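You operate a simulated robot arm through the tools that you are given. There is no shell and no other tool.

You run a simulated robot arm. Do the job below in one go: nothing can be reset, and whatever is moved stays where it is left.

TASK
Swap the green divider in the deep crate for the blue one.
Fine: same slot; the old one into a free gap of the divider rack; lid off to the table, then back on.

It is judged by the outcome, as a careful person would: the job done as asked, and still so three seconds after it is handed in. It fails if anything else is knocked over, pushed out of place, dropped, spilled or broken. Lids that push on must go on centred and level and be pressed home; caps that screw on are set level and turned clockwise until they are tight.

THE ROBOT
A 7-joint arm with a two-finger parallel gripper, fixed in place. Base frame: the origin is at the foot of the arm, x ahead of it, y to its left, z up; the work surface is at about z = 0.74. Readings come in m, rad, newtons and seconds.
Its first joint turns from -2.897 to 2.897 rad. Payload 4.4 kg.
The TCP is the grasp point between the finger pads, 0.023 m short of the fingertips. In the tool frame z runs along the fingers and y along their closing line. Largest opening 0.094 m; finger width 0.038, thickness 0.01; the body of the gripper, 0.054 by 0.096 m, starts 0.039 m behind the TCP.
Orientation is that of the tool frame in the base frame, as a unit quaternion [x, y, z, w]. With the fingers straight down and closing along the base's y, the tool's x points along the base's -x, its y along +y and its z along -z.

THE INTERFACE
- The arm moves only by the tool step_arm. Its argument "commands" is a list of rows, each an object (a shift or turn left out is 0, a gripper value left out holds the last) with "delta_rot": the turn, a rotation vector about the tool's x, y, z in units of 120 degrees (1.0 is 120 degrees), a list of three; "slide": the shift along the tool's x, y, z in units of 400 mm (1.0 is 400 mm), a list of three; "hand": the closure, from 0 (fully open) to 1 (shut). In form: [{"delta_rot": [ax, ay, az], "slide": [x, y, z], "hand": hand}, ...]. A call has 1 to 20 rows; each row is the pose to reach, as a shift and turn from the pose commanded when the call began, along the tool's axes at that moment. A call with a number of a shift or a turn outside -1 to 1 is refused whole. Each row takes 0.2 s and may step no farther than 0.05 m and 0.15 rad from the row before; otherwise, or with a gripper value out of range, the whole call is refused. Where a pose cannot be reached the arm comes as near as it can. A force on the tool above 40 N (or 10 N above the force at the start of the call, whichever is more), or a blocked arm, ends the call early, and 0.2 s more pass. Each finger travels about 0.072 m/s and halts on what it meets, pressing with about 37 N; the grip force reading is that of the motor and also rises with nothing between the fingers. The clock runs only during rows and for 0.2 s after the last one: add rows that repeat a pose to give the fingers time. It gives the time, the measured TCP pose, the force on the tool (base axes), the opening and the grip force at its end, in the units of the frame above (readings bear some noise), with the torque about the TCP (base axes, N m) and any sound that the robot's microphone picked up, and new pictures: "show" is both (left out), scene, wrist or none.
- Cameras (640 x 400 px; columns grow to the right, rows downward): "scene" is fixed at [0.0488, -0.6513, 1.6103]; the picture's right is [0.64, -0.77, 0.00], its down [-0.41, -0.34, -0.85] and it looks along [0.65, 0.54, -0.53] (base axes); focal length 334 px, centre (320, 200). "wrist" rides on the gripper at [0.086, 0.016, -0.075] in the tool frame; the picture's right is [-0.18, 0.98, 0.00], its down [-0.58, -0.11, -0.81] and it looks along [-0.79, -0.15, 0.59] (tool axes); focal length 243 px, centre (320, 200). There is no depth. A picture from a camera that has moved, and an enlarged one, comes with that camera's place and axes in the base frame and with its lens. The place of the scene camera against the robot may be out by one fixed shift of up to 0.025 m in any direction.
- close_up(camera, box): a new picture of the part [left, top, right, bottom] of that camera's present view, enlarged. It takes no simulated time.
- job_done(): hands the job in; it is judged then, once.

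Places have to be worked out from the pictures, the camera data and where the tool is seen. Open the gripper and draw the arm clear of the work before you hand the job in, unless the task says otherwise.

The tools are called after "Call:" as name(argument=value, ...) on one line, values as JSON. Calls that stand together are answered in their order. step_arm: Moves the arm, as the interface text tells. Its arguments: {"type":"object","properties":{"commands":{"type":"array","items":{"type":"object","properties":{"delta_rot":{"type":"array","items":{"type":"number"}},"slide":{"type":"array","items":{"type":"number"}},"hand":{"type":"number"}}}},"show":{"type":"string","enum":["both","scene","wrist","none"]}},"required":["commands"]} The other tools are called the same way: close_up (camera, box) takes an enlarged picture of a part of a camera's view; job_done () hands the job in.

At the start:

```text
t: 0.0
tcp_pos: [0.811, -0.0859, 1.2677]
orientation: [0.0, 1.0, 0.001, 0.0]
contact_force: [-0.1, -0.4, -0.2]
ft_torque: [-0.02, 0.01, 0.0]
grip_width: 0.0941
grip_force: 0.1
```

scene: 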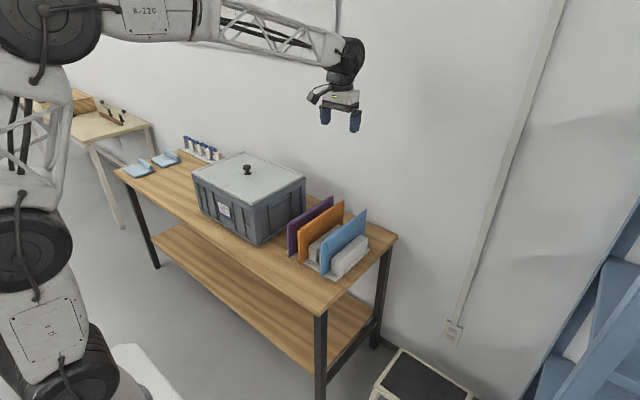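
wrist: 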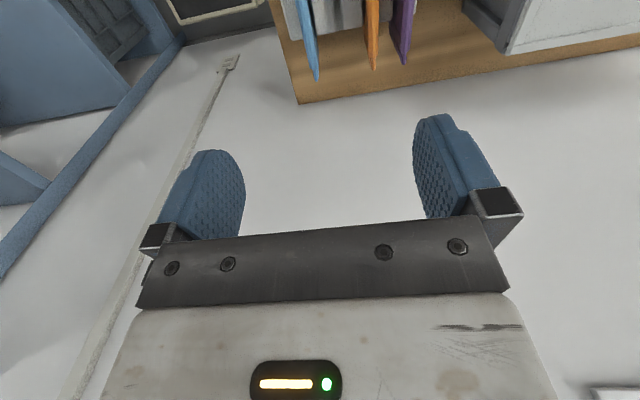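

I start by looking closer at the crate, the rack and the table to work out where things are.

Call:
close_up(camera="scene", box=[170, 130, 330, 260])

Call:
close_up(camera="scene", box=[270, 180, 410, 290])

Call:
close_up(camera="scene", box=[100, 120, 240, 220])

Call:
close_up(camera="wrist", box=[260, 0, 640, 130])

```text
3.08 times, centred on (250, 195) of scene
camera zoom: at [0.0488, -0.6513, 1.6103], right [0.64, -0.77, 0.0], down [-0.41, -0.34, -0.85], along [0.65, 0.54, -0.53], focal length 1028 px, centre (535, 215)
```

zoom: 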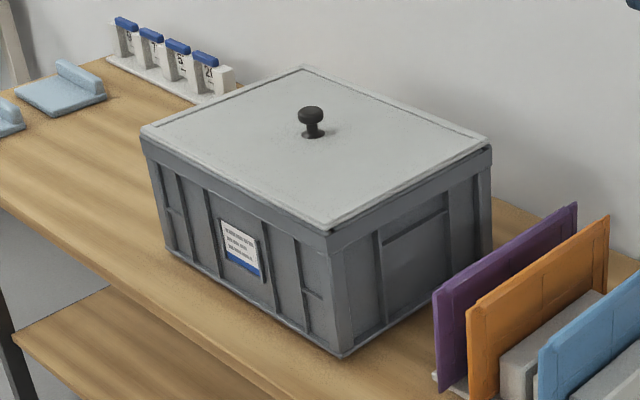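

```text
3.64 times, centred on (340, 235) of scene
camera zoom: at [0.0488, -0.6513, 1.6103], right [0.64, -0.77, 0.0], down [-0.41, -0.34, -0.85], along [0.65, 0.54, -0.53], focal length 1215 px, centre (247, 73)
```

zoom: 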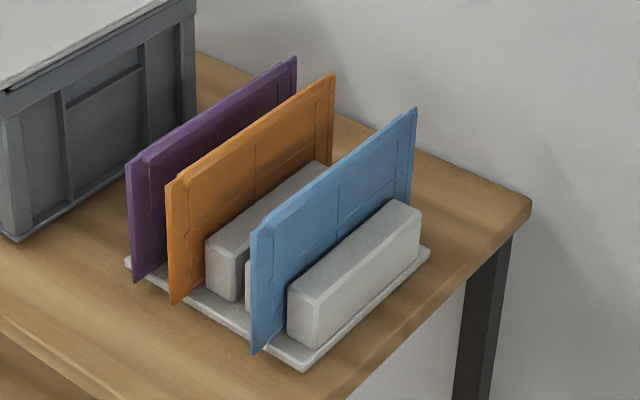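

```text
4.00 times, centred on (170, 170) of scene
camera zoom: at [0.0488, -0.6513, 1.6103], right [0.64, -0.77, 0.0], down [-0.41, -0.34, -0.85], along [0.65, 0.54, -0.53], focal length 1336 px, centre (920, 320)
```

zoom: 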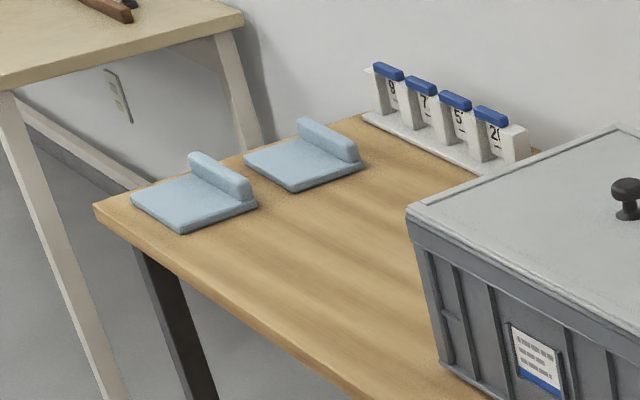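

```text
1.68 times, centred on (450, 65) of wrist
camera zoom: at [0.7252, -0.0698, 1.3424], right [0.18, 0.98, 0.0], down [0.58, -0.11, 0.81], along [0.79, -0.15, -0.59], focal length 409 px, centre (101, 427)
```

zoom: 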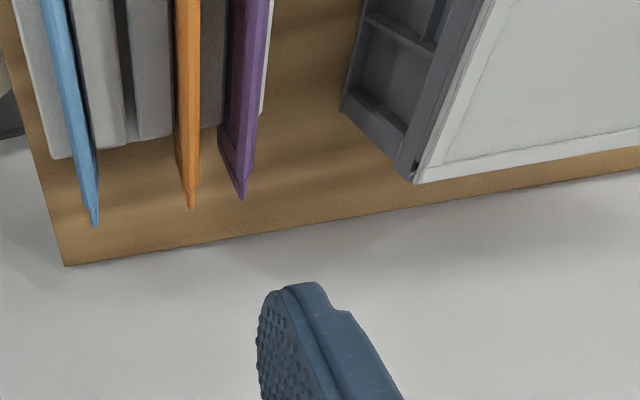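

The crate sits around x 0.68–0.96, y 0.19–0.60 with its lid at about z 0.95. The rack is at about y −0.16 to 0.09. I move up and to the left so the wrist camera can look down on the lid and the free table space.

Call:
step_arm(commands=[{"slide": [0.043, 0.0965, -0.033]}, {"slide": [0.0855, 0.193, -0.066]}, {"slide": [0.128, 0.2895, -0.099]}, {"slide": [0.171, 0.386, -0.132]}, {"slide": [0.214, 0.4825, -0.165]}, {"slide": [0.2565, 0.579, -0.198]}, {"slide": [0.299, 0.6755, -0.231]}, {"slide": [0.342, 0.772, -0.264]}, {"slide": [0.385, 0.8685, -0.297]}, {"slide": [0.4275, 0.965, -0.33]}, {"slide": [0.4275, 0.965, -0.33]}], show="both")

```text
t: 2.4
tcp_pos: [0.6403, 0.3008, 1.3998]
orientation: [0.0, 1.0, 0.0, 0.0]
contact_force: [-0.2, -0.8, -0.3]
ft_torque: [0.03, 0.01, 0.0]
grip_width: 0.094
grip_force: 0.1
camera wrist: at [0.5542, 0.317, 1.4746], right [0.18, 0.98, 0.0], down [0.58, -0.11, 0.81], along [0.79, -0.15, -0.59], focal length 243 px, centre (320, 200)
```

scene: 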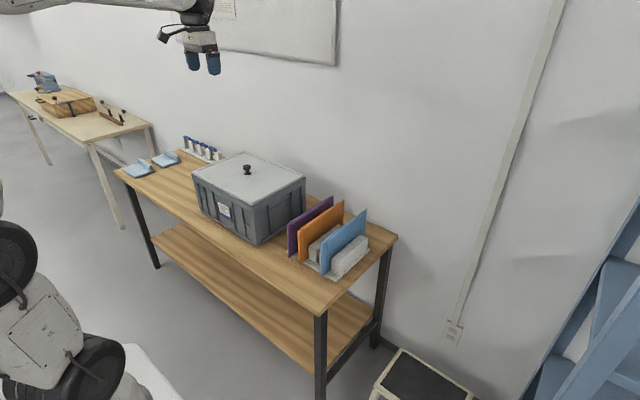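
wrist: 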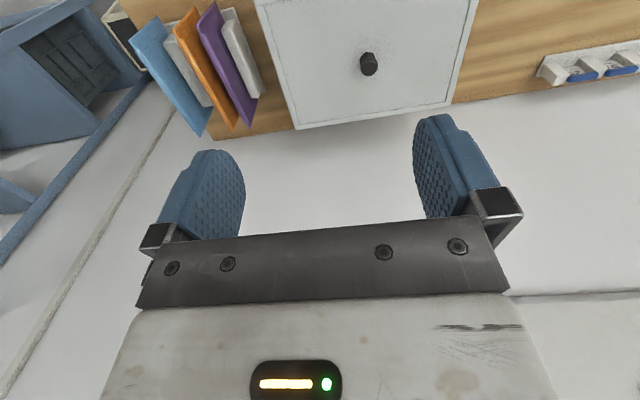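

The lid, its knob and the rack are in view. I zoom in to measure the lid corners, the knob and the rack gaps.

Call:
close_up(camera="wrist", box=[240, 0, 500, 140])

Call:
close_up(camera="wrist", box=[100, 0, 290, 140])

Call:
close_up(camera="wrist", box=[440, 0, 640, 110])

Call:
close_up(camera="scene", box=[0, 60, 240, 220])

```text
2.46 times, centred on (370, 70) of wrist
camera zoom: at [0.5542, 0.317, 1.4746], right [0.18, 0.98, 0.0], down [0.58, -0.11, 0.81], along [0.79, -0.15, -0.59], focal length 597 px, centre (197, 520)
```

zoom: 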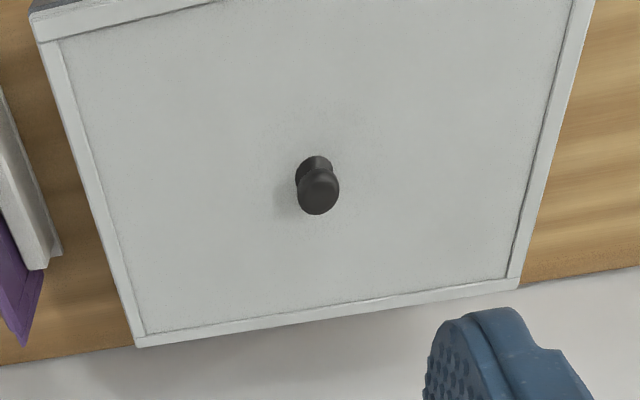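

```text
2.86 times, centred on (195, 70) of wrist
camera zoom: at [0.5542, 0.317, 1.4746], right [0.18, 0.98, 0.0], down [0.58, -0.11, 0.81], along [0.79, -0.15, -0.59], focal length 693 px, centre (677, 571)
```

zoom: 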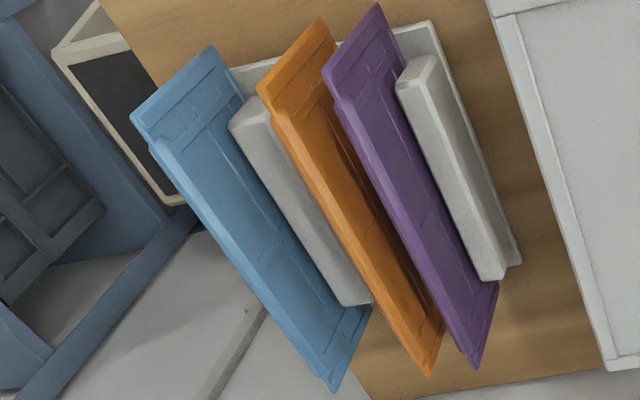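

```text
3.20 times, centred on (540, 55) of wrist
camera zoom: at [0.5542, 0.317, 1.4746], right [0.18, 0.98, 0.0], down [0.58, -0.11, 0.81], along [0.79, -0.15, -0.59], focal length 776 px, centre (-384, 664)
```

zoom: 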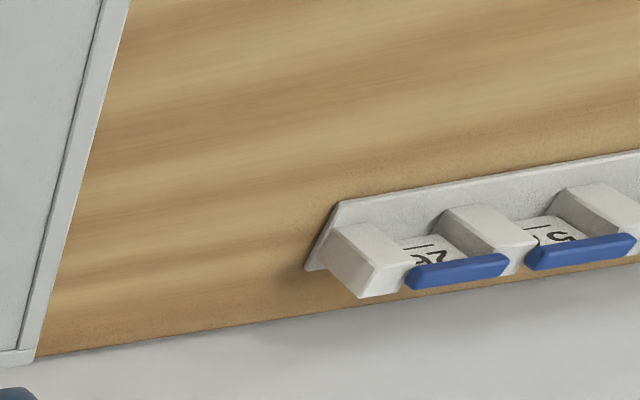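

```text
2.50 times, centred on (120, 140) of scene
camera zoom: at [0.0488, -0.6513, 1.6103], right [0.64, -0.77, 0.0], down [-0.41, -0.34, -0.85], along [0.65, 0.54, -0.53], focal length 835 px, centre (820, 350)
```

zoom: 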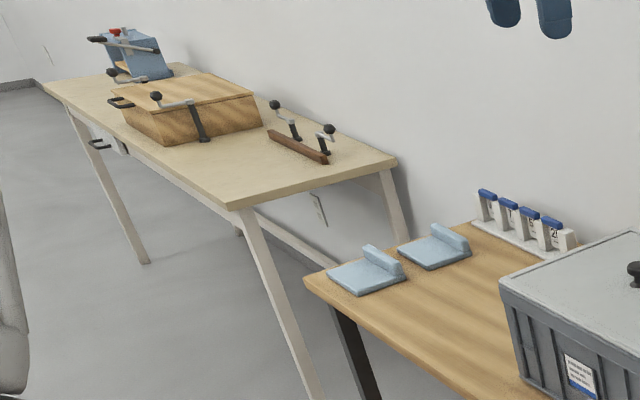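

From the wrist view the lid centre is near (0.80, 0.37), the lid is about 0.385 × 0.283 m, and its knob is at about (0.79, 0.37). I move back over the rack to look down at its gaps before opening anything.

Call:
step_arm(commands=[{"slide": [0.0143, -0.107, 0.0357]}, {"slide": [0.0286, -0.214, 0.0714]}, {"slide": [0.0429, -0.321, 0.107]}, {"slide": [0.0571, -0.4286, 0.143]}, {"slide": [0.0714, -0.5357, 0.1786]}, {"slide": [0.0857, -0.643, 0.214]}, {"slide": [0.1, -0.75, 0.25]}, {"slide": [0.1, -0.75, 0.25]}], show="wrist")

```text
t: 4.2
tcp_pos: [0.6016, 0.0003, 1.3012]
orientation: [-0.001, 1.0, 0.0, 0.0]
contact_force: [0.2, -0.5, 0.7]
ft_torque: [0.0, -0.02, -0.03]
grip_width: 0.094
grip_force: 0.1
camera wrist: at [0.5159, 0.0155, 1.3769], right [0.18, 0.98, 0.0], down [0.58, -0.11, 0.81], along [0.79, -0.15, -0.59], focal length 243 px, centre (320, 200)
```

wrist: 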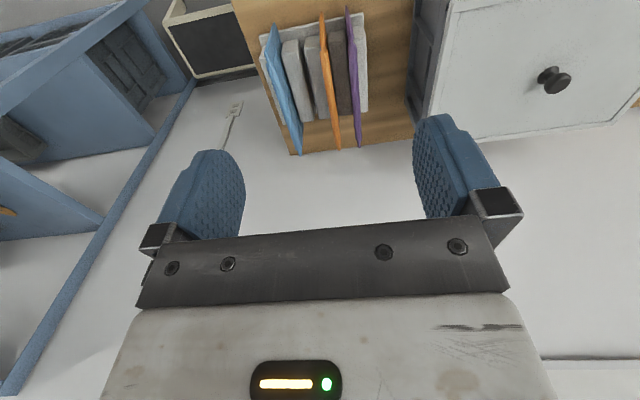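

The rack shows in profile now; I zoom in on it.

Call:
close_up(camera="wrist", box=[240, 0, 390, 160])

Call:
close_up(camera="wrist", box=[250, 0, 380, 80])

```text
2.50 times, centred on (315, 80) of wrist
camera zoom: at [0.5159, 0.0155, 1.3769], right [0.18, 0.98, 0.0], down [0.58, -0.11, 0.81], along [0.79, -0.15, -0.59], focal length 606 px, centre (332, 500)
```

zoom: 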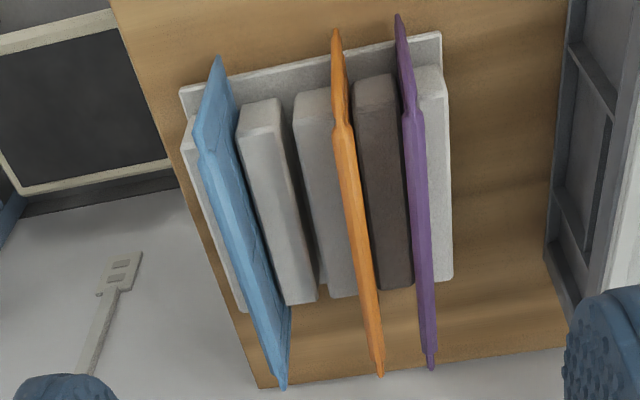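

```text
4.92 times, centred on (315, 40) of wrist
camera zoom: at [0.5159, 0.0155, 1.3769], right [0.18, 0.98, 0.0], down [0.58, -0.11, 0.81], along [0.79, -0.15, -0.59], focal length 1194 px, centre (345, 988)
```

zoom: 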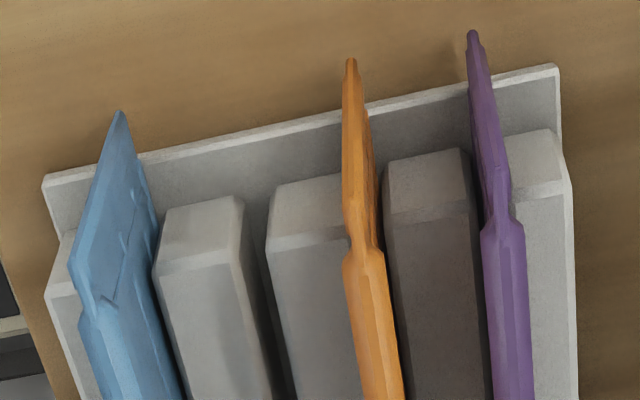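

The rack has five blocks with four gaps: blue, a free gap, orange and purple. The pitch is about 52 mm and the free gap is near y −0.067. The only free table space for the lid is to the left of the crate and near the reach limit, so I turn the tool about 45° and test the reach there with an empty hand.

Call:
step_arm(commands=[{"slide": [-0.0246, 0.11, 0.0139], "delta_rot": [0, 0, -0.0417]}, {"slide": [-0.0491, 0.22, 0.0278], "delta_rot": [0, 0, -0.0833]}, {"slide": [-0.0737, 0.33, 0.0417], "delta_rot": [0, 0, -0.125]}, {"slide": [-0.0982, 0.44, 0.0556], "delta_rot": [0, 0, -0.1667]}, {"slide": [-0.1228, 0.55, 0.0694], "delta_rot": [0, 0, -0.2083]}, {"slide": [-0.1473, 0.66, 0.0833], "delta_rot": [0, 0, -0.25]}, {"slide": [-0.1719, 0.77, 0.0972], "delta_rot": [0, 0, -0.2917]}, {"slide": [-0.1964, 0.88, 0.1111], "delta_rot": [0, 0, -0.3333]}, {"slide": [-0.221, 0.99, 0.125], "delta_rot": [0, 0, -0.375]}, {"slide": [-0.221, 0.99, 0.125], "delta_rot": [0, 0, -0.375]}], show="wrist")

```text
t: 6.4
tcp_pos: [0.6878, 0.3965, 1.2483]
orientation: [-0.385, 0.923, 0.001, 0.001]
contact_force: [0.7, -1.2, -0.1]
ft_torque: [-0.01, -0.01, -0.01]
grip_width: 0.0942
grip_force: 0.0
camera wrist: at [0.6164, 0.3471, 1.3229], right [-0.57, 0.82, 0.0], down [0.49, 0.33, 0.81], along [0.67, 0.46, -0.59], focal length 243 px, centre (320, 200)
```

wrist: 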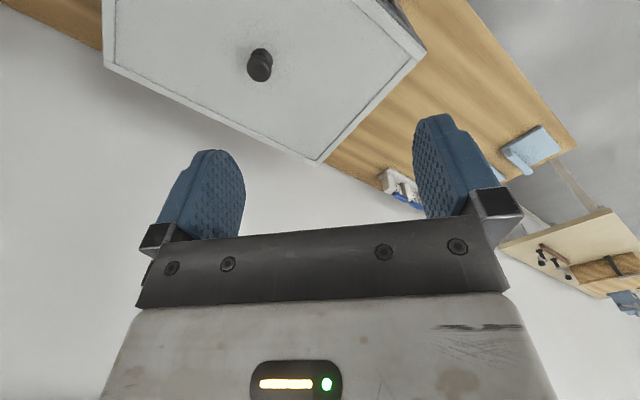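

The tool is now turned 45°. I move on over the free table left of the crate, still well above it, to see how the reach holds up.

Call:
step_arm(commands=[{"slide": [-0.075, 0.0742, 0.0556]}, {"slide": [-0.15, 0.1484, 0.1111]}, {"slide": [-0.225, 0.2227, 0.1667]}, {"slide": [-0.3, 0.2969, 0.2222]}, {"slide": [-0.375, 0.3711, 0.2778]}, {"slide": [-0.45, 0.4453, 0.3333]}, {"slide": [-0.525, 0.5196, 0.3889]}, {"slide": [-0.6, 0.5938, 0.4444]}, {"slide": [-0.675, 0.668, 0.5]}, {"slide": [-0.675, 0.668, 0.5]}], show="both")

```text
t: 8.6
tcp_pos: [0.688, 0.7748, 1.0502]
orientation: [-0.382, 0.924, -0.001, -0.001]
contact_force: [0.2, 1.4, 0.1]
ft_torque: [0.0, 0.01, -0.02]
grip_width: 0.0942
grip_force: 0.1
camera wrist: at [0.6165, 0.725, 1.1245], right [-0.56, 0.83, 0.0], down [0.49, 0.33, 0.81], along [0.67, 0.46, -0.59], focal length 243 px, centre (320, 200)
```

scene: 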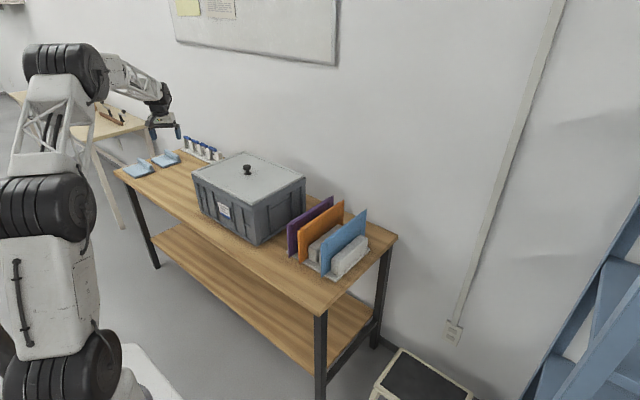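
wrist: 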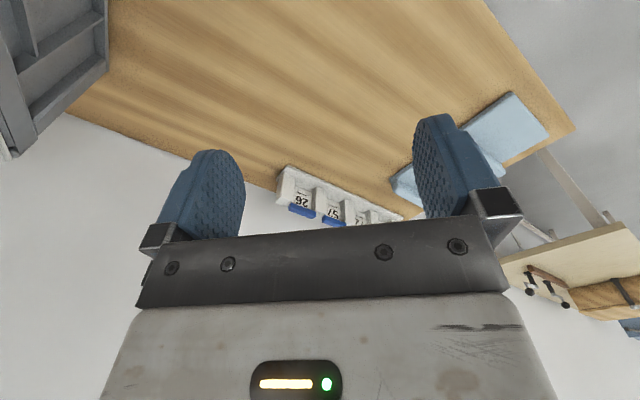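

It reached radius 1.036 m at z 1.05. I now lower towards the table, to z about 0.80, to see whether that height can also be reached with the tool vertical.

Call:
step_arm(commands=[{"slide": [0, 0, 0.1]}, {"slide": [0, 0, 0.2]}, {"slide": [0, 0, 0.3]}, {"slide": [0, 0, 0.4]}, {"slide": [0, 0, 0.5]}, {"slide": [0, 0, 0.6]}, {"slide": [0, 0, 0.625]}, {"slide": [0, 0, 0.625]}], show="both")

```text
t: 10.4
tcp_pos: [0.6872, 0.7768, 0.796]
orientation: [-0.383, 0.924, 0.0, 0.0]
contact_force: [-0.5, 0.0, 0.3]
ft_torque: [0.03, -0.02, -0.01]
grip_width: 0.0938
grip_force: 0.0
camera wrist: at [0.6166, 0.7272, 0.8714], right [-0.56, 0.83, 0.0], down [0.49, 0.33, 0.81], along [0.67, 0.46, -0.59], focal length 243 px, centre (320, 200)
```

scene: 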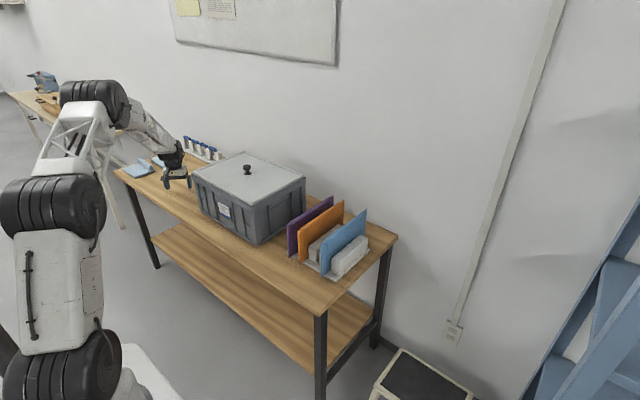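
wrist: 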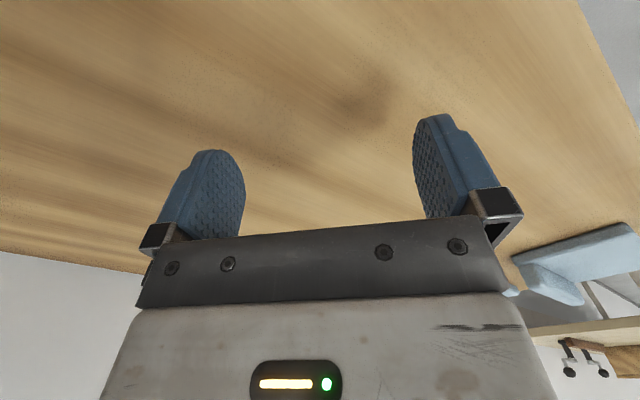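

A vertical tool reaches that spot, at r about 1.04. I check whether 3 cm more in +x is also reachable, so the lid can lie fully on the table.

Call:
step_arm(commands=[{"slide": [-0.029, -0.029, 0]}, {"slide": [-0.058, -0.058, 0]}, {"slide": [-0.058, -0.058, 0]}, {"slide": [-0.058, -0.058, 0.025]}, {"slide": [-0.058, -0.058, 0.025]}], show="scene")

```text
t: 11.6
tcp_pos: [0.7219, 0.7764, 0.7902]
orientation: [-0.383, 0.924, 0.0, 0.001]
contact_force: [0.3, -0.3, 0.1]
ft_torque: [-0.02, 0.04, -0.03]
grip_width: 0.0941
grip_force: 0.0
```

scene: 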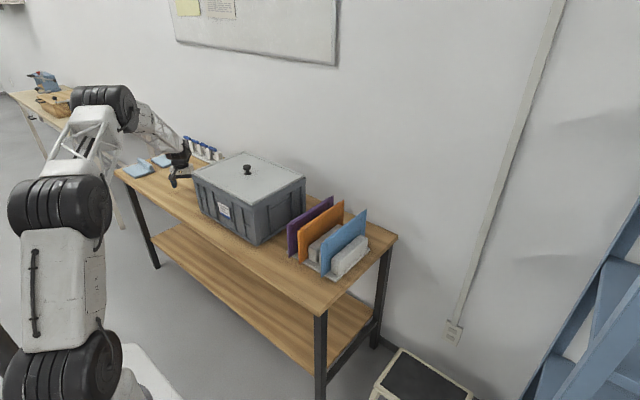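

The arm reaches (0.722, 0.776, 0.79) with the tool vertical, so the lid can lie flat there. I now rise straight up and go over the knob, hovering at z 1.15 to centre on it.

Call:
step_arm(commands=[{"slide": [0, 0, -0.12]}, {"slide": [0, 0, -0.24]}, {"slide": [0, 0, -0.36]}, {"slide": [0, 0, -0.48]}, {"slide": [0, 0, -0.6]}, {"slide": [0, 0, -0.72]}, {"slide": [0, 0, -0.82]}, {"slide": [0, 0, -0.9]}, {"slide": [0.0646, -0.0941, -0.9]}, {"slide": [0.1292, -0.1882, -0.9]}, {"slide": [0.1939, -0.2822, -0.9]}, {"slide": [0.2585, -0.3763, -0.9]}, {"slide": [0.3231, -0.4704, -0.9]}, {"slide": [0.3877, -0.5645, -0.9]}, {"slide": [0.4524, -0.6585, -0.9]}, {"slide": [0.517, -0.7526, -0.9]}, {"slide": [0.5816, -0.8467, -0.9]}, {"slide": [0.5816, -0.8467, -0.9]}], show="both")

```text
t: 15.4
tcp_pos: [0.7996, 0.3717, 1.1487]
orientation: [-0.383, 0.924, -0.001, 0.0]
contact_force: [0.4, 0.1, -0.3]
ft_torque: [0.0, 0.01, 0.01]
grip_width: 0.094
grip_force: 0.0
camera wrist: at [0.7272, 0.3225, 1.2235], right [-0.56, 0.83, 0.0], down [0.49, 0.33, 0.81], along [0.67, 0.46, -0.59], focal length 243 px, centre (320, 200)
```

scene: 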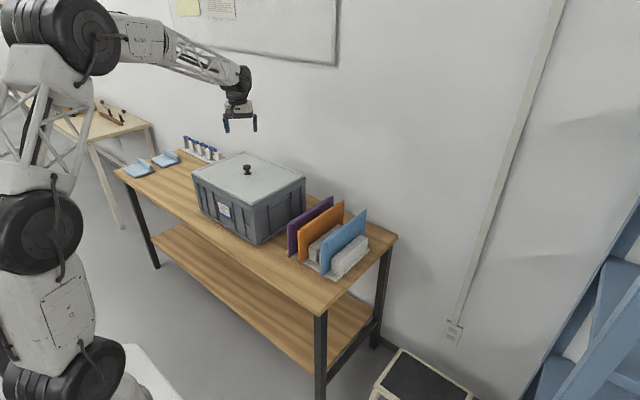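
wrist: 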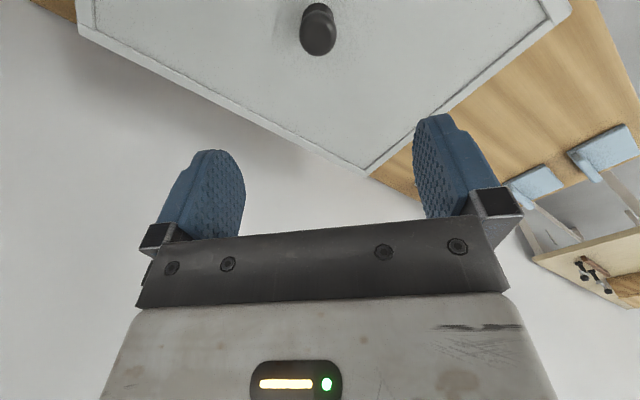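

The knob is at column 318, so it sits almost exactly on the tool axis. I descend partway to refine its height and fore-aft position.

Call:
step_arm(commands=[{"slide": [0, 0, 0.07]}, {"slide": [0, 0, 0.14]}, {"slide": [0, 0, 0.21]}, {"slide": [0, 0, 0.21]}], show="wrist")

Call:
close_up(camera="wrist", box=[240, 0, 400, 100])

Call:
close_up(camera="scene", box=[190, 90, 320, 200])

```text
t: 16.4
tcp_pos: [0.7995, 0.3727, 1.0644]
orientation: [-0.383, 0.924, 0.0, 0.0]
contact_force: [0.9, -0.8, 0.4]
ft_torque: [0.03, 0.03, 0.0]
grip_width: 0.094
grip_force: 0.1
camera wrist: at [0.7272, 0.323, 1.1399], right [-0.56, 0.83, 0.0], down [0.49, 0.33, 0.81], along [0.67, 0.46, -0.59], focal length 243 px, centre (320, 200)
```

wrist: 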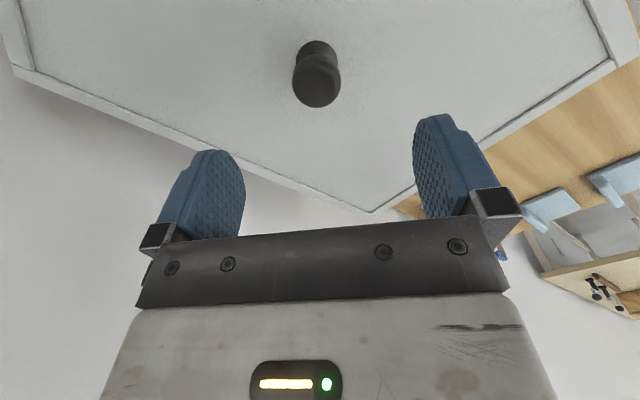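

```text
4.00 times, centred on (320, 50) of wrist
camera zoom: at [0.7272, 0.323, 1.1399], right [-0.56, 0.83, 0.0], down [0.49, 0.33, 0.81], along [0.67, 0.46, -0.59], focal length 970 px, centre (320, 800)
```

zoom: 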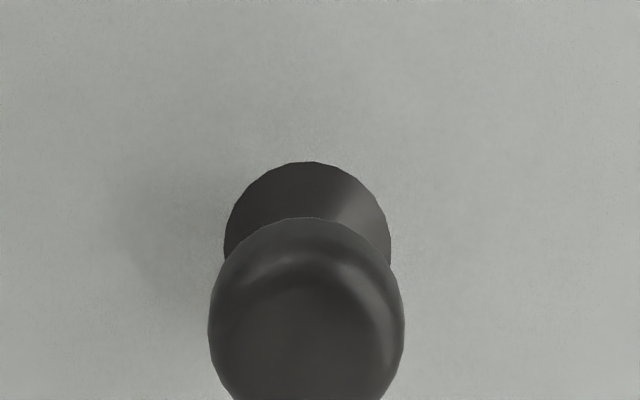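

```text
3.64 times, centred on (255, 145) of scene
camera zoom: at [0.0488, -0.6513, 1.6103], right [0.64, -0.77, 0.0], down [-0.41, -0.34, -0.85], along [0.65, 0.54, -0.53], focal length 1215 px, centre (556, 400)
```

zoom: 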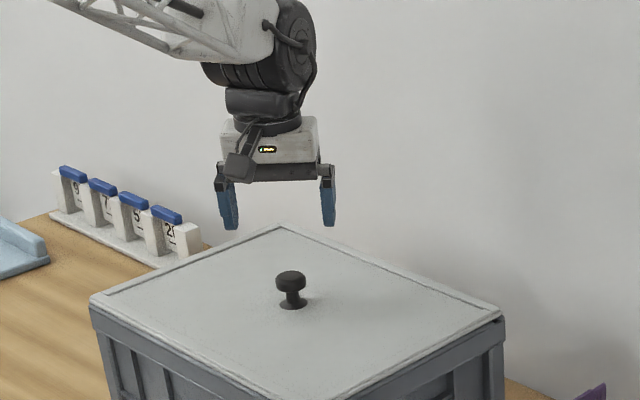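

The knob is about 2 mm to the −y side of the tool, the lid top is at about z 0.946 and the knob cap at about z 0.970–0.986. I shift to centre on it and descend so the pads straddle the cap at TCP z about 0.977.

Call:
step_arm(commands=[{"slide": [0.0037, -0.0058, 0.05]}, {"slide": [0.0037, -0.0058, 0.1]}, {"slide": [0.0037, -0.0058, 0.15]}, {"slide": [0.0037, -0.0058, 0.19]}, {"slide": [0.0037, -0.0058, 0.2185]}, {"slide": [0.0037, -0.0058, 0.2185]}], show="wrist")

Call:
close_up(camera="scene", box=[200, 110, 300, 190])

```text
t: 17.8
tcp_pos: [0.7987, 0.3674, 0.9794]
orientation: [-0.383, 0.924, 0.0, 0.0]
contact_force: [-0.3, -0.5, 0.4]
ft_torque: [-0.02, 0.02, 0.0]
grip_width: 0.094
grip_force: 0.1
camera wrist: at [0.7266, 0.3183, 1.0541], right [-0.56, 0.83, 0.0], down [0.49, 0.33, 0.81], along [0.67, 0.46, -0.59], focal length 243 px, centre (320, 200)
```

wrist: 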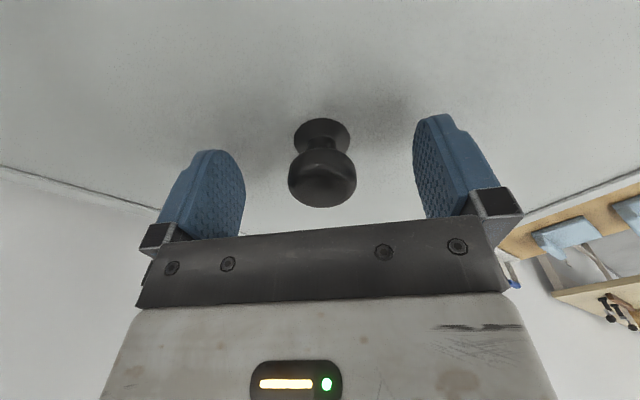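

```text
5.00 times, centred on (250, 150) of scene
camera zoom: at [0.0488, -0.6513, 1.6103], right [0.64, -0.77, 0.0], down [-0.41, -0.34, -0.85], along [0.65, 0.54, -0.53], focal length 1671 px, centre (670, 450)
```

zoom: 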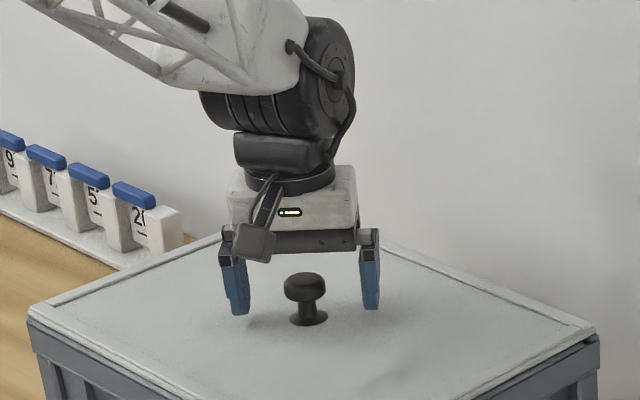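

The cap is right at the TCP (column 322, row 178). I close the fingers on it.

Call:
step_arm(commands=[{"hand": 1.0}, {"hand": 1.0}, {"hand": 1.0}, {"hand": 1.0}, {"hand": 1.0}, {"hand": 1.0}], show="wrist")

```text
t: 19.2
tcp_pos: [0.799, 0.3681, 0.9801]
orientation: [-0.383, 0.924, 0.0, 0.0]
contact_force: [-0.2, 1.1, 0.4]
ft_torque: [0.15, 0.1, -0.15]
grip_width: 0.0333
grip_force: 37.3
camera wrist: at [0.7266, 0.3184, 1.0542], right [-0.56, 0.83, 0.0], down [0.49, 0.33, 0.81], along [0.67, 0.46, -0.59], focal length 243 px, centre (320, 200)
```

wrist: 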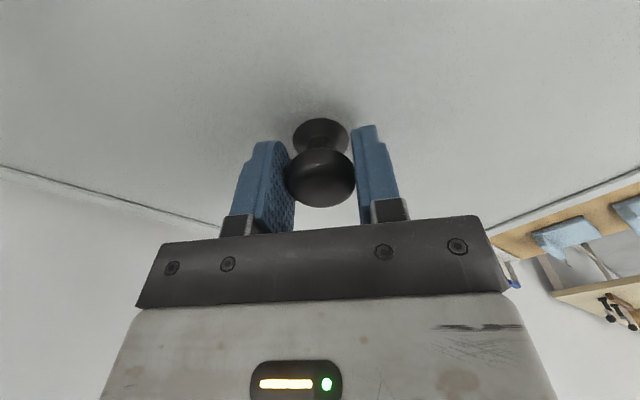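

The cap is gripped at 33 mm. I lift slowly to free the lid, watching the force.

Call:
step_arm(commands=[{"slide": [0, 0, -0.0125]}, {"slide": [0, 0, -0.025]}, {"slide": [0, 0, -0.0375]}, {"slide": [0, 0, -0.05]}, {"slide": [0, 0, -0.0625]}, {"slide": [0, 0, -0.075]}, {"slide": [0, 0, -0.075]}], show="both")

```text
t: 20.8
tcp_pos: [0.7971, 0.3678, 1.0075]
orientation: [-0.382, 0.924, 0.001, 0.0]
contact_force: [-0.5, 0.3, -3.6]
ft_torque: [-0.02, 0.02, 0.03]
grip_width: 0.0333
grip_force: 36.6
camera wrist: at [0.7261, 0.3187, 1.0823], right [-0.56, 0.83, 0.0], down [0.49, 0.33, 0.81], along [0.67, 0.46, -0.59], focal length 243 px, centre (320, 200)
```

scene: 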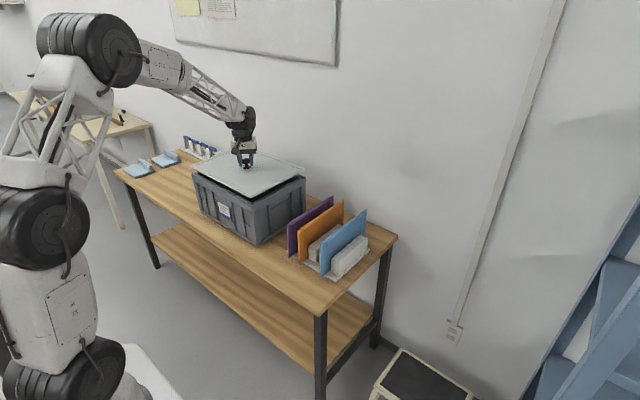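
wrist: 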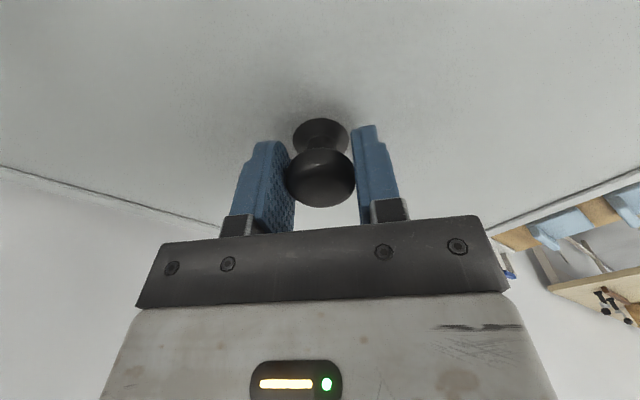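

The lid came off freely and weighs about 3.6 N. I raise it well clear of the crate and carry it left, over the free table space.

Call:
step_arm(commands=[{"slide": [0, 0, -0.07]}, {"slide": [0, 0, -0.14]}, {"slide": [0, 0, -0.21]}, {"slide": [0, 0, -0.28]}, {"slide": [-0.0504, 0.0731, -0.28]}, {"slide": [-0.1008, 0.1461, -0.28]}, {"slide": [-0.1511, 0.2192, -0.28]}, {"slide": [-0.2015, 0.2922, -0.28]}, {"slide": [-0.2519, 0.3653, -0.28]}, {"slide": [-0.3023, 0.4384, -0.28]}, {"slide": [-0.3526, 0.5114, -0.28]}, {"slide": [-0.403, 0.5845, -0.28]}, {"slide": [-0.4534, 0.6575, -0.28]}, {"slide": [-0.5038, 0.7306, -0.28]}, {"slide": [-0.5541, 0.8036, -0.28]}, {"slide": [-0.6045, 0.8767, -0.28]}, {"slide": [-0.6045, 0.8767, -0.28]}, {"slide": [-0.6045, 0.8767, -0.28]}], show="both")

```text
t: 24.6
tcp_pos: [0.7219, 0.7864, 1.1196]
orientation: [-0.383, 0.924, 0.0, 0.0]
contact_force: [-0.5, 0.6, -3.1]
ft_torque: [0.0, -0.04, 0.03]
grip_width: 0.033
grip_force: 36.8
camera wrist: at [0.6493, 0.7361, 1.1937], right [-0.56, 0.83, 0.0], down [0.49, 0.33, 0.81], along [0.67, 0.46, -0.59], focal length 243 px, centre (320, 200)
```

scene: 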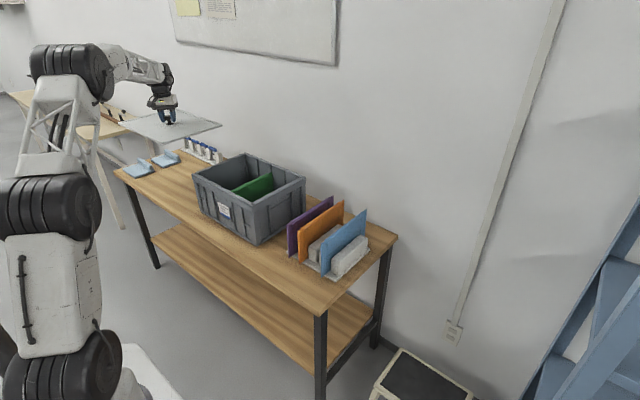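
wrist: 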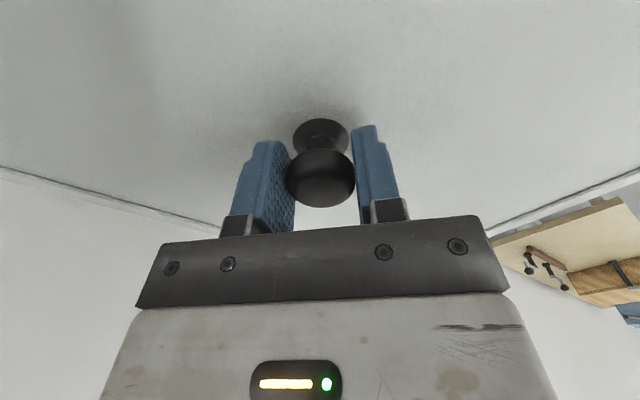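

The crate is open and the green divider is visible inside. The lid is over the free table, so I lower it to just above the surface and check clearance to the crate.

Call:
step_arm(commands=[{"slide": [0, 0, 0.1]}, {"slide": [0, 0, 0.2]}, {"slide": [0, 0, 0.3]}, {"slide": [0, 0, 0.4]}, {"slide": [0, 0, 0.5]}, {"slide": [0, 0, 0.6]}, {"slide": [0, 0, 0.675]}, {"slide": [0, 0, 0.675]}], show="both")

Call:
close_up(camera="scene", box=[100, 120, 260, 220])

```text
t: 26.4
tcp_pos: [0.7236, 0.7874, 0.8463]
orientation: [-0.382, 0.924, 0.0, 0.0]
contact_force: [-0.2, 0.3, -2.9]
ft_torque: [-0.05, 0.01, 0.02]
grip_width: 0.0334
grip_force: 36.9
camera wrist: at [0.6516, 0.7374, 0.9225], right [-0.56, 0.83, 0.0], down [0.49, 0.33, 0.81], along [0.67, 0.46, -0.59], focal length 243 px, centre (320, 200)
```

scene: 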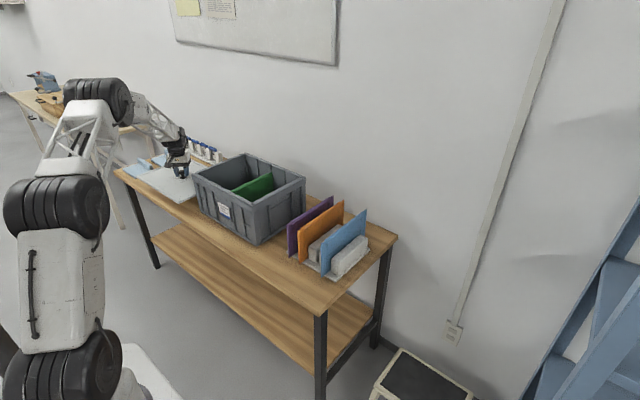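
wrist: 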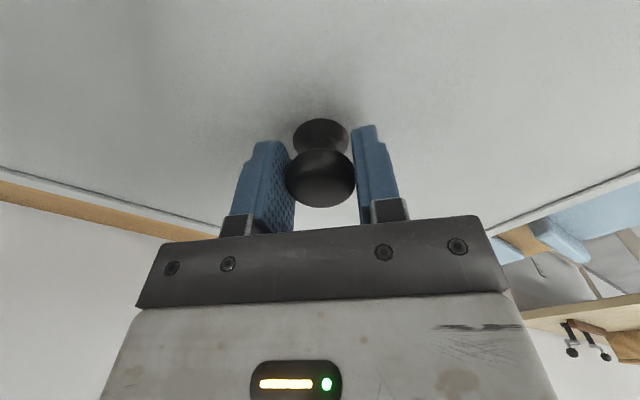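

```text
4.00 times, centred on (180, 170) of scene
camera zoom: at [0.0488, -0.6513, 1.6103], right [0.64, -0.77, 0.0], down [-0.41, -0.34, -0.85], along [0.65, 0.54, -0.53], focal length 1336 px, centre (880, 320)
```

zoom: 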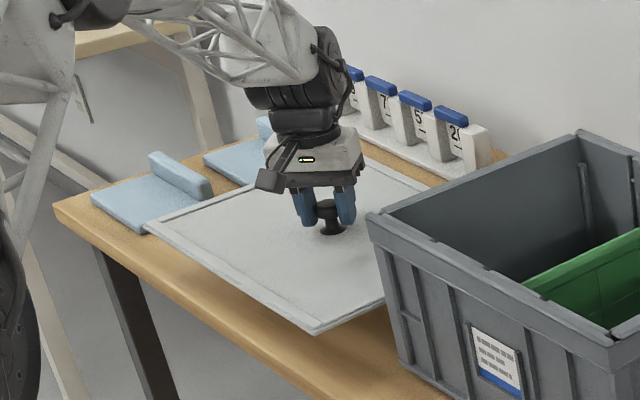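

There is clearance to the crate, the trays and the card rack. I lower the last part slowly until contact.

Call:
step_arm(commands=[{"slide": [0, 0, 0.025]}, {"slide": [0, 0, 0.05]}, {"slide": [0, 0, 0.075]}, {"slide": [0, 0, 0.09]}, {"slide": [0, 0, 0.1]}, {"slide": [0, 0, 0.11]}, {"slide": [0, 0, 0.11]}], show="wrist")

Call:
close_up(camera="scene", box=[100, 120, 260, 220])

```text
t: 28.0
tcp_pos: [0.7221, 0.7861, 0.8052]
orientation: [-0.382, 0.924, 0.0, -0.001]
contact_force: [0.5, -0.4, -2.0]
ft_torque: [0.01, 0.02, -0.01]
grip_width: 0.033
grip_force: 37.3
camera wrist: at [0.6503, 0.7382, 0.8803], right [-0.56, 0.83, 0.0], down [0.49, 0.33, 0.81], along [0.67, 0.46, -0.59], focal length 243 px, centre (320, 200)
```

wrist: 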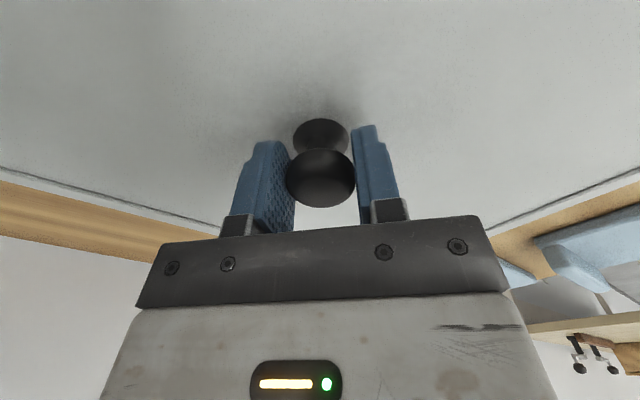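

```text
4.00 times, centred on (180, 170) of scene
camera zoom: at [0.0488, -0.6513, 1.6103], right [0.64, -0.77, 0.0], down [-0.41, -0.34, -0.85], along [0.65, 0.54, -0.53], focal length 1336 px, centre (880, 320)
```

zoom: 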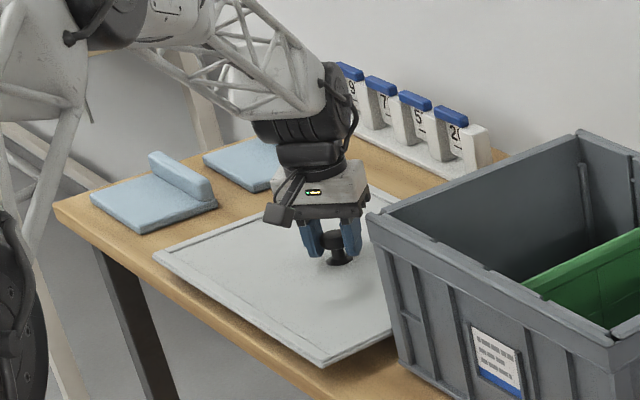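

There is still no clear contact, so I keep lowering in 3–4 mm steps.

Call:
step_arm(commands=[{"slide": [0, 0, 0.01]}, {"slide": [0, 0, 0.02]}, {"slide": [0, 0, 0.028]}, {"slide": [0, 0, 0.028]}], show="none")

```text
t: 29.0
tcp_pos: [0.7218, 0.7875, 0.7933]
orientation: [-0.383, 0.924, 0.0, 0.0]
contact_force: [0.5, -0.7, -4.1]
ft_torque: [0.0, 0.0, -0.04]
grip_width: 0.0334
grip_force: 37.1
```

Still hanging free (about −4 N) at z 0.793. I lower further.

Call:
step_arm(commands=[{"slide": [0, 0, 0.007]}, {"slide": [0, 0, 0.014]}, {"slide": [0, 0, 0.014]}], show="none")

```text
t: 29.8
tcp_pos: [0.7207, 0.7884, 0.7889]
orientation: [-0.383, 0.924, 0.0, -0.001]
contact_force: [0.1, -0.1, -2.2]
ft_torque: [-0.02, 0.0, 0.01]
grip_width: 0.0333
grip_force: 36.9
```

Call:
step_arm(commands=[{"slide": [0, 0, 0.006]}, {"slide": [0, 0, 0.012]}, {"slide": [0, 0, 0.012]}], show="none")

Call:
close_up(camera="scene", box=[100, 120, 260, 220])

```text
t: 30.6
tcp_pos: [0.7211, 0.7889, 0.7872]
orientation: [-0.383, 0.924, 0.0, 0.001]
contact_force: [-3.6, -9.1, 25.1]
ft_torque: [-0.22, -0.07, -0.18]
grip_width: 0.033
grip_force: 37.6
```

```text
4.00 times, centred on (180, 170) of scene
camera zoom: at [0.0488, -0.6513, 1.6103], right [0.64, -0.77, 0.0], down [-0.41, -0.34, -0.85], along [0.65, 0.54, -0.53], focal length 1336 px, centre (880, 320)
```

zoom: 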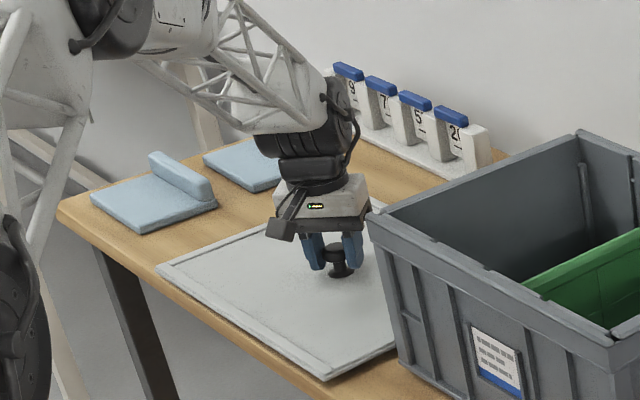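

The lid has touched down on the table (25 N at z 0.787). I relax the push by about 4 mm and then open the fingers.

Call:
step_arm(commands=[{"slide": [0, 0, -0.01], "hand": 1.0}, {"slide": [0, 0, -0.01], "hand": 1.0}, {"slide": [0, 0, -0.01], "hand": 0.5}, {"slide": [0, 0, -0.01], "hand": 0.3}, {"slide": [0, 0, -0.01], "hand": 0.0}, {"slide": [0, 0, -0.01], "hand": 0.0}, {"slide": [0, 0, -0.01], "hand": 0.0}], show="both")

```text
t: 32.2
tcp_pos: [0.7221, 0.7878, 0.7889]
orientation: [-0.382, 0.924, 0.0, -0.001]
contact_force: [-0.8, 0.8, 0.5]
ft_torque: [0.0, 0.02, -0.02]
grip_width: 0.0936
grip_force: 0.0
camera wrist: at [0.6497, 0.7388, 0.8635], right [-0.56, 0.83, 0.0], down [0.49, 0.33, 0.81], along [0.67, 0.46, -0.59], focal length 243 px, centre (320, 200)
```

scene: 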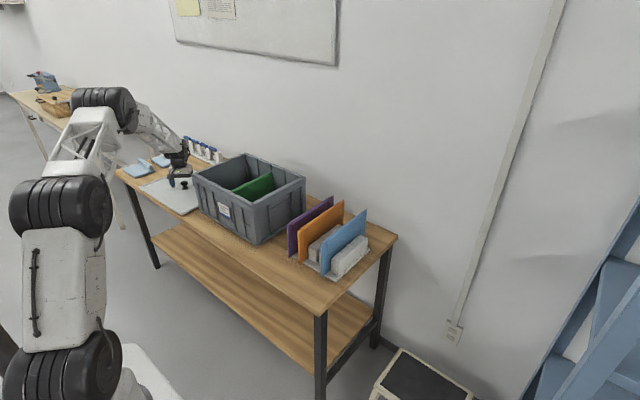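
wrist: 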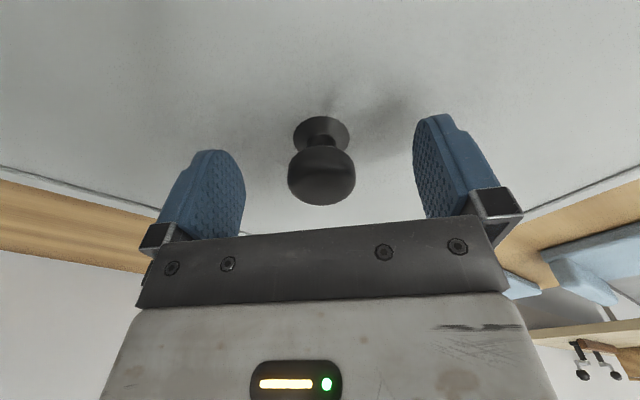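

The lid is released and the knob is still at the TCP, so (0.722, 0.788, 0.787) with 45° yaw is the re-grasp pose. I rise and go to a viewpoint over the open crate, turning the tool back to 0° yaw.

Call:
step_arm(commands=[{"slide": [0, 0, -0.12]}, {"slide": [0, 0, -0.24]}, {"slide": [0, 0, -0.36]}, {"slide": [0, 0, -0.48]}, {"slide": [0, 0, -0.6]}, {"slide": [0, 0, -0.72]}, {"slide": [0, 0, -0.84]}, {"slide": [0, 0, -0.96]}, {"slide": [0.0962, -0.057, -0.99], "delta_rot": [0, 0, 0.0417]}, {"slide": [0.1924, -0.1139, -0.99], "delta_rot": [0, 0, 0.0833]}, {"slide": [0.2887, -0.1709, -0.99], "delta_rot": [0, 0, 0.125]}, {"slide": [0.3849, -0.2279, -0.99], "delta_rot": [0, 0, 0.1667]}, {"slide": [0.4811, -0.2848, -0.99], "delta_rot": [0, 0, 0.2083]}, {"slide": [0.5773, -0.3418, -0.99], "delta_rot": [0, 0, 0.25]}, {"slide": [0.6736, -0.3988, -0.99], "delta_rot": [0, 0, 0.2917]}, {"slide": [0.7698, -0.4557, -0.99], "delta_rot": [0, 0, 0.3333]}, {"slide": [0.866, -0.5127, -0.99], "delta_rot": [0, 0, 0.375]}, {"slide": [0.866, -0.5127, -0.99], "delta_rot": [0, 0, 0.375]}], show="both")

```text
t: 36.0
tcp_pos: [0.6229, 0.3961, 1.1845]
orientation: [0.0, 1.0, 0.0, 0.0]
contact_force: [-0.9, -1.0, 0.0]
ft_torque: [-0.02, -0.01, 0.02]
grip_width: 0.0942
grip_force: 0.1
camera wrist: at [0.5371, 0.4136, 1.2596], right [0.18, 0.98, 0.0], down [0.58, -0.11, 0.81], along [0.79, -0.15, -0.59], focal length 243 px, centre (320, 200)
```

scene: 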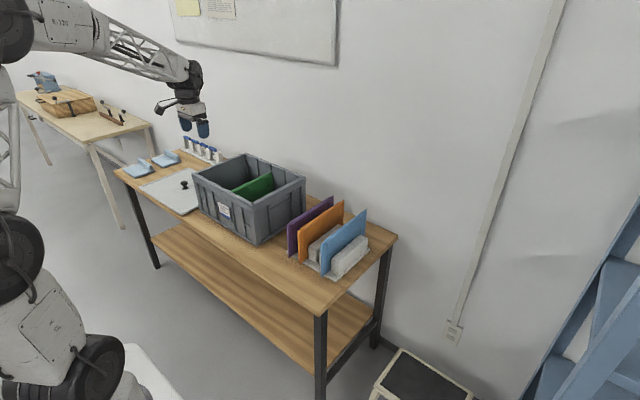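
wrist: 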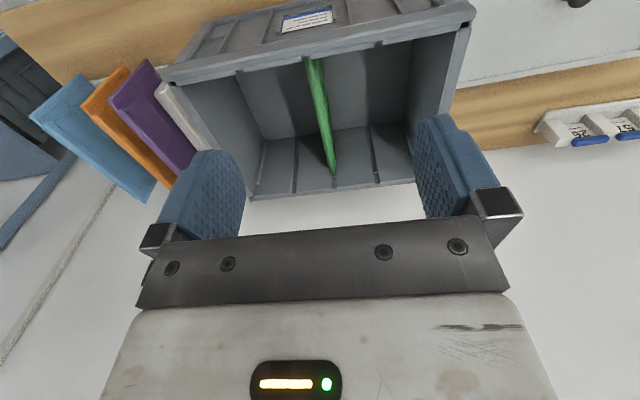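

The crate has three slots and the green divider is in the middle one. I zoom in to measure it.

Call:
close_up(camera="wrist", box=[160, 0, 480, 200])

Call:
close_up(camera="wrist", box=[270, 30, 400, 110])

Call:
close_up(camera="scene", box=[185, 145, 315, 245])

Call:
close_up(camera="wrist", box=[270, 110, 400, 200])

```text
2.00 times, centred on (320, 100) of wrist
camera zoom: at [0.5371, 0.4136, 1.2596], right [0.18, 0.98, 0.0], down [0.58, -0.11, 0.81], along [0.79, -0.15, -0.59], focal length 485 px, centre (320, 400)
```

zoom: 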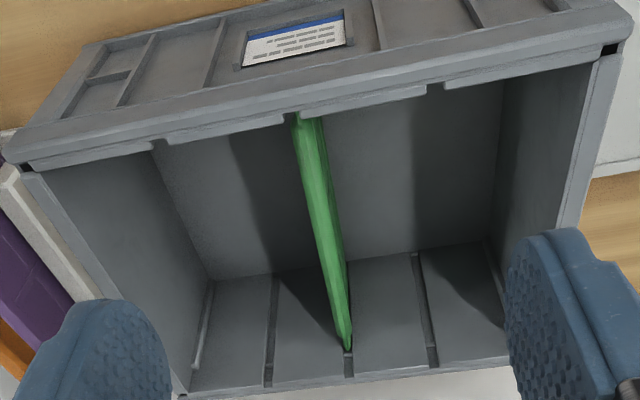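

```text
4.92 times, centred on (335, 70) of wrist
camera zoom: at [0.5371, 0.4136, 1.2596], right [0.18, 0.98, 0.0], down [0.58, -0.11, 0.81], along [0.79, -0.15, -0.59], focal length 1194 px, centre (246, 840)
```

zoom: 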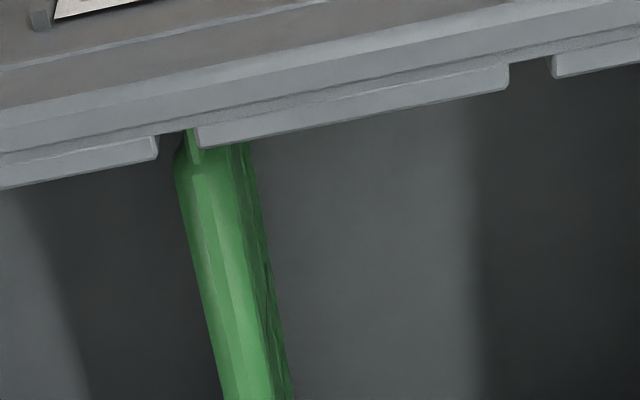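

```text
4.00 times, centred on (250, 195) of scene
camera zoom: at [0.0488, -0.6513, 1.6103], right [0.64, -0.77, 0.0], down [-0.41, -0.34, -0.85], along [0.65, 0.54, -0.53], focal length 1336 px, centre (600, 220)
```

zoom: 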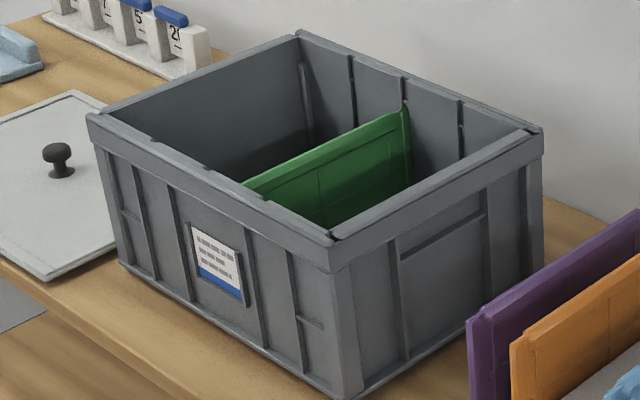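

```text
4.44 times, centred on (335, 155) of wrist
camera zoom: at [0.5371, 0.4136, 1.2596], right [0.18, 0.98, 0.0], down [0.58, -0.11, 0.81], along [0.79, -0.15, -0.59], focal length 1078 px, centre (253, 400)
```

zoom: 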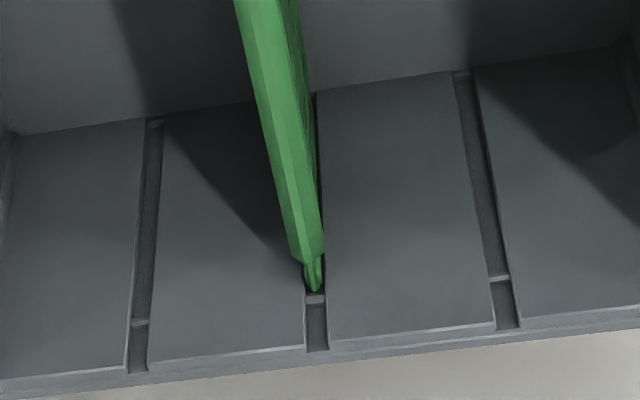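

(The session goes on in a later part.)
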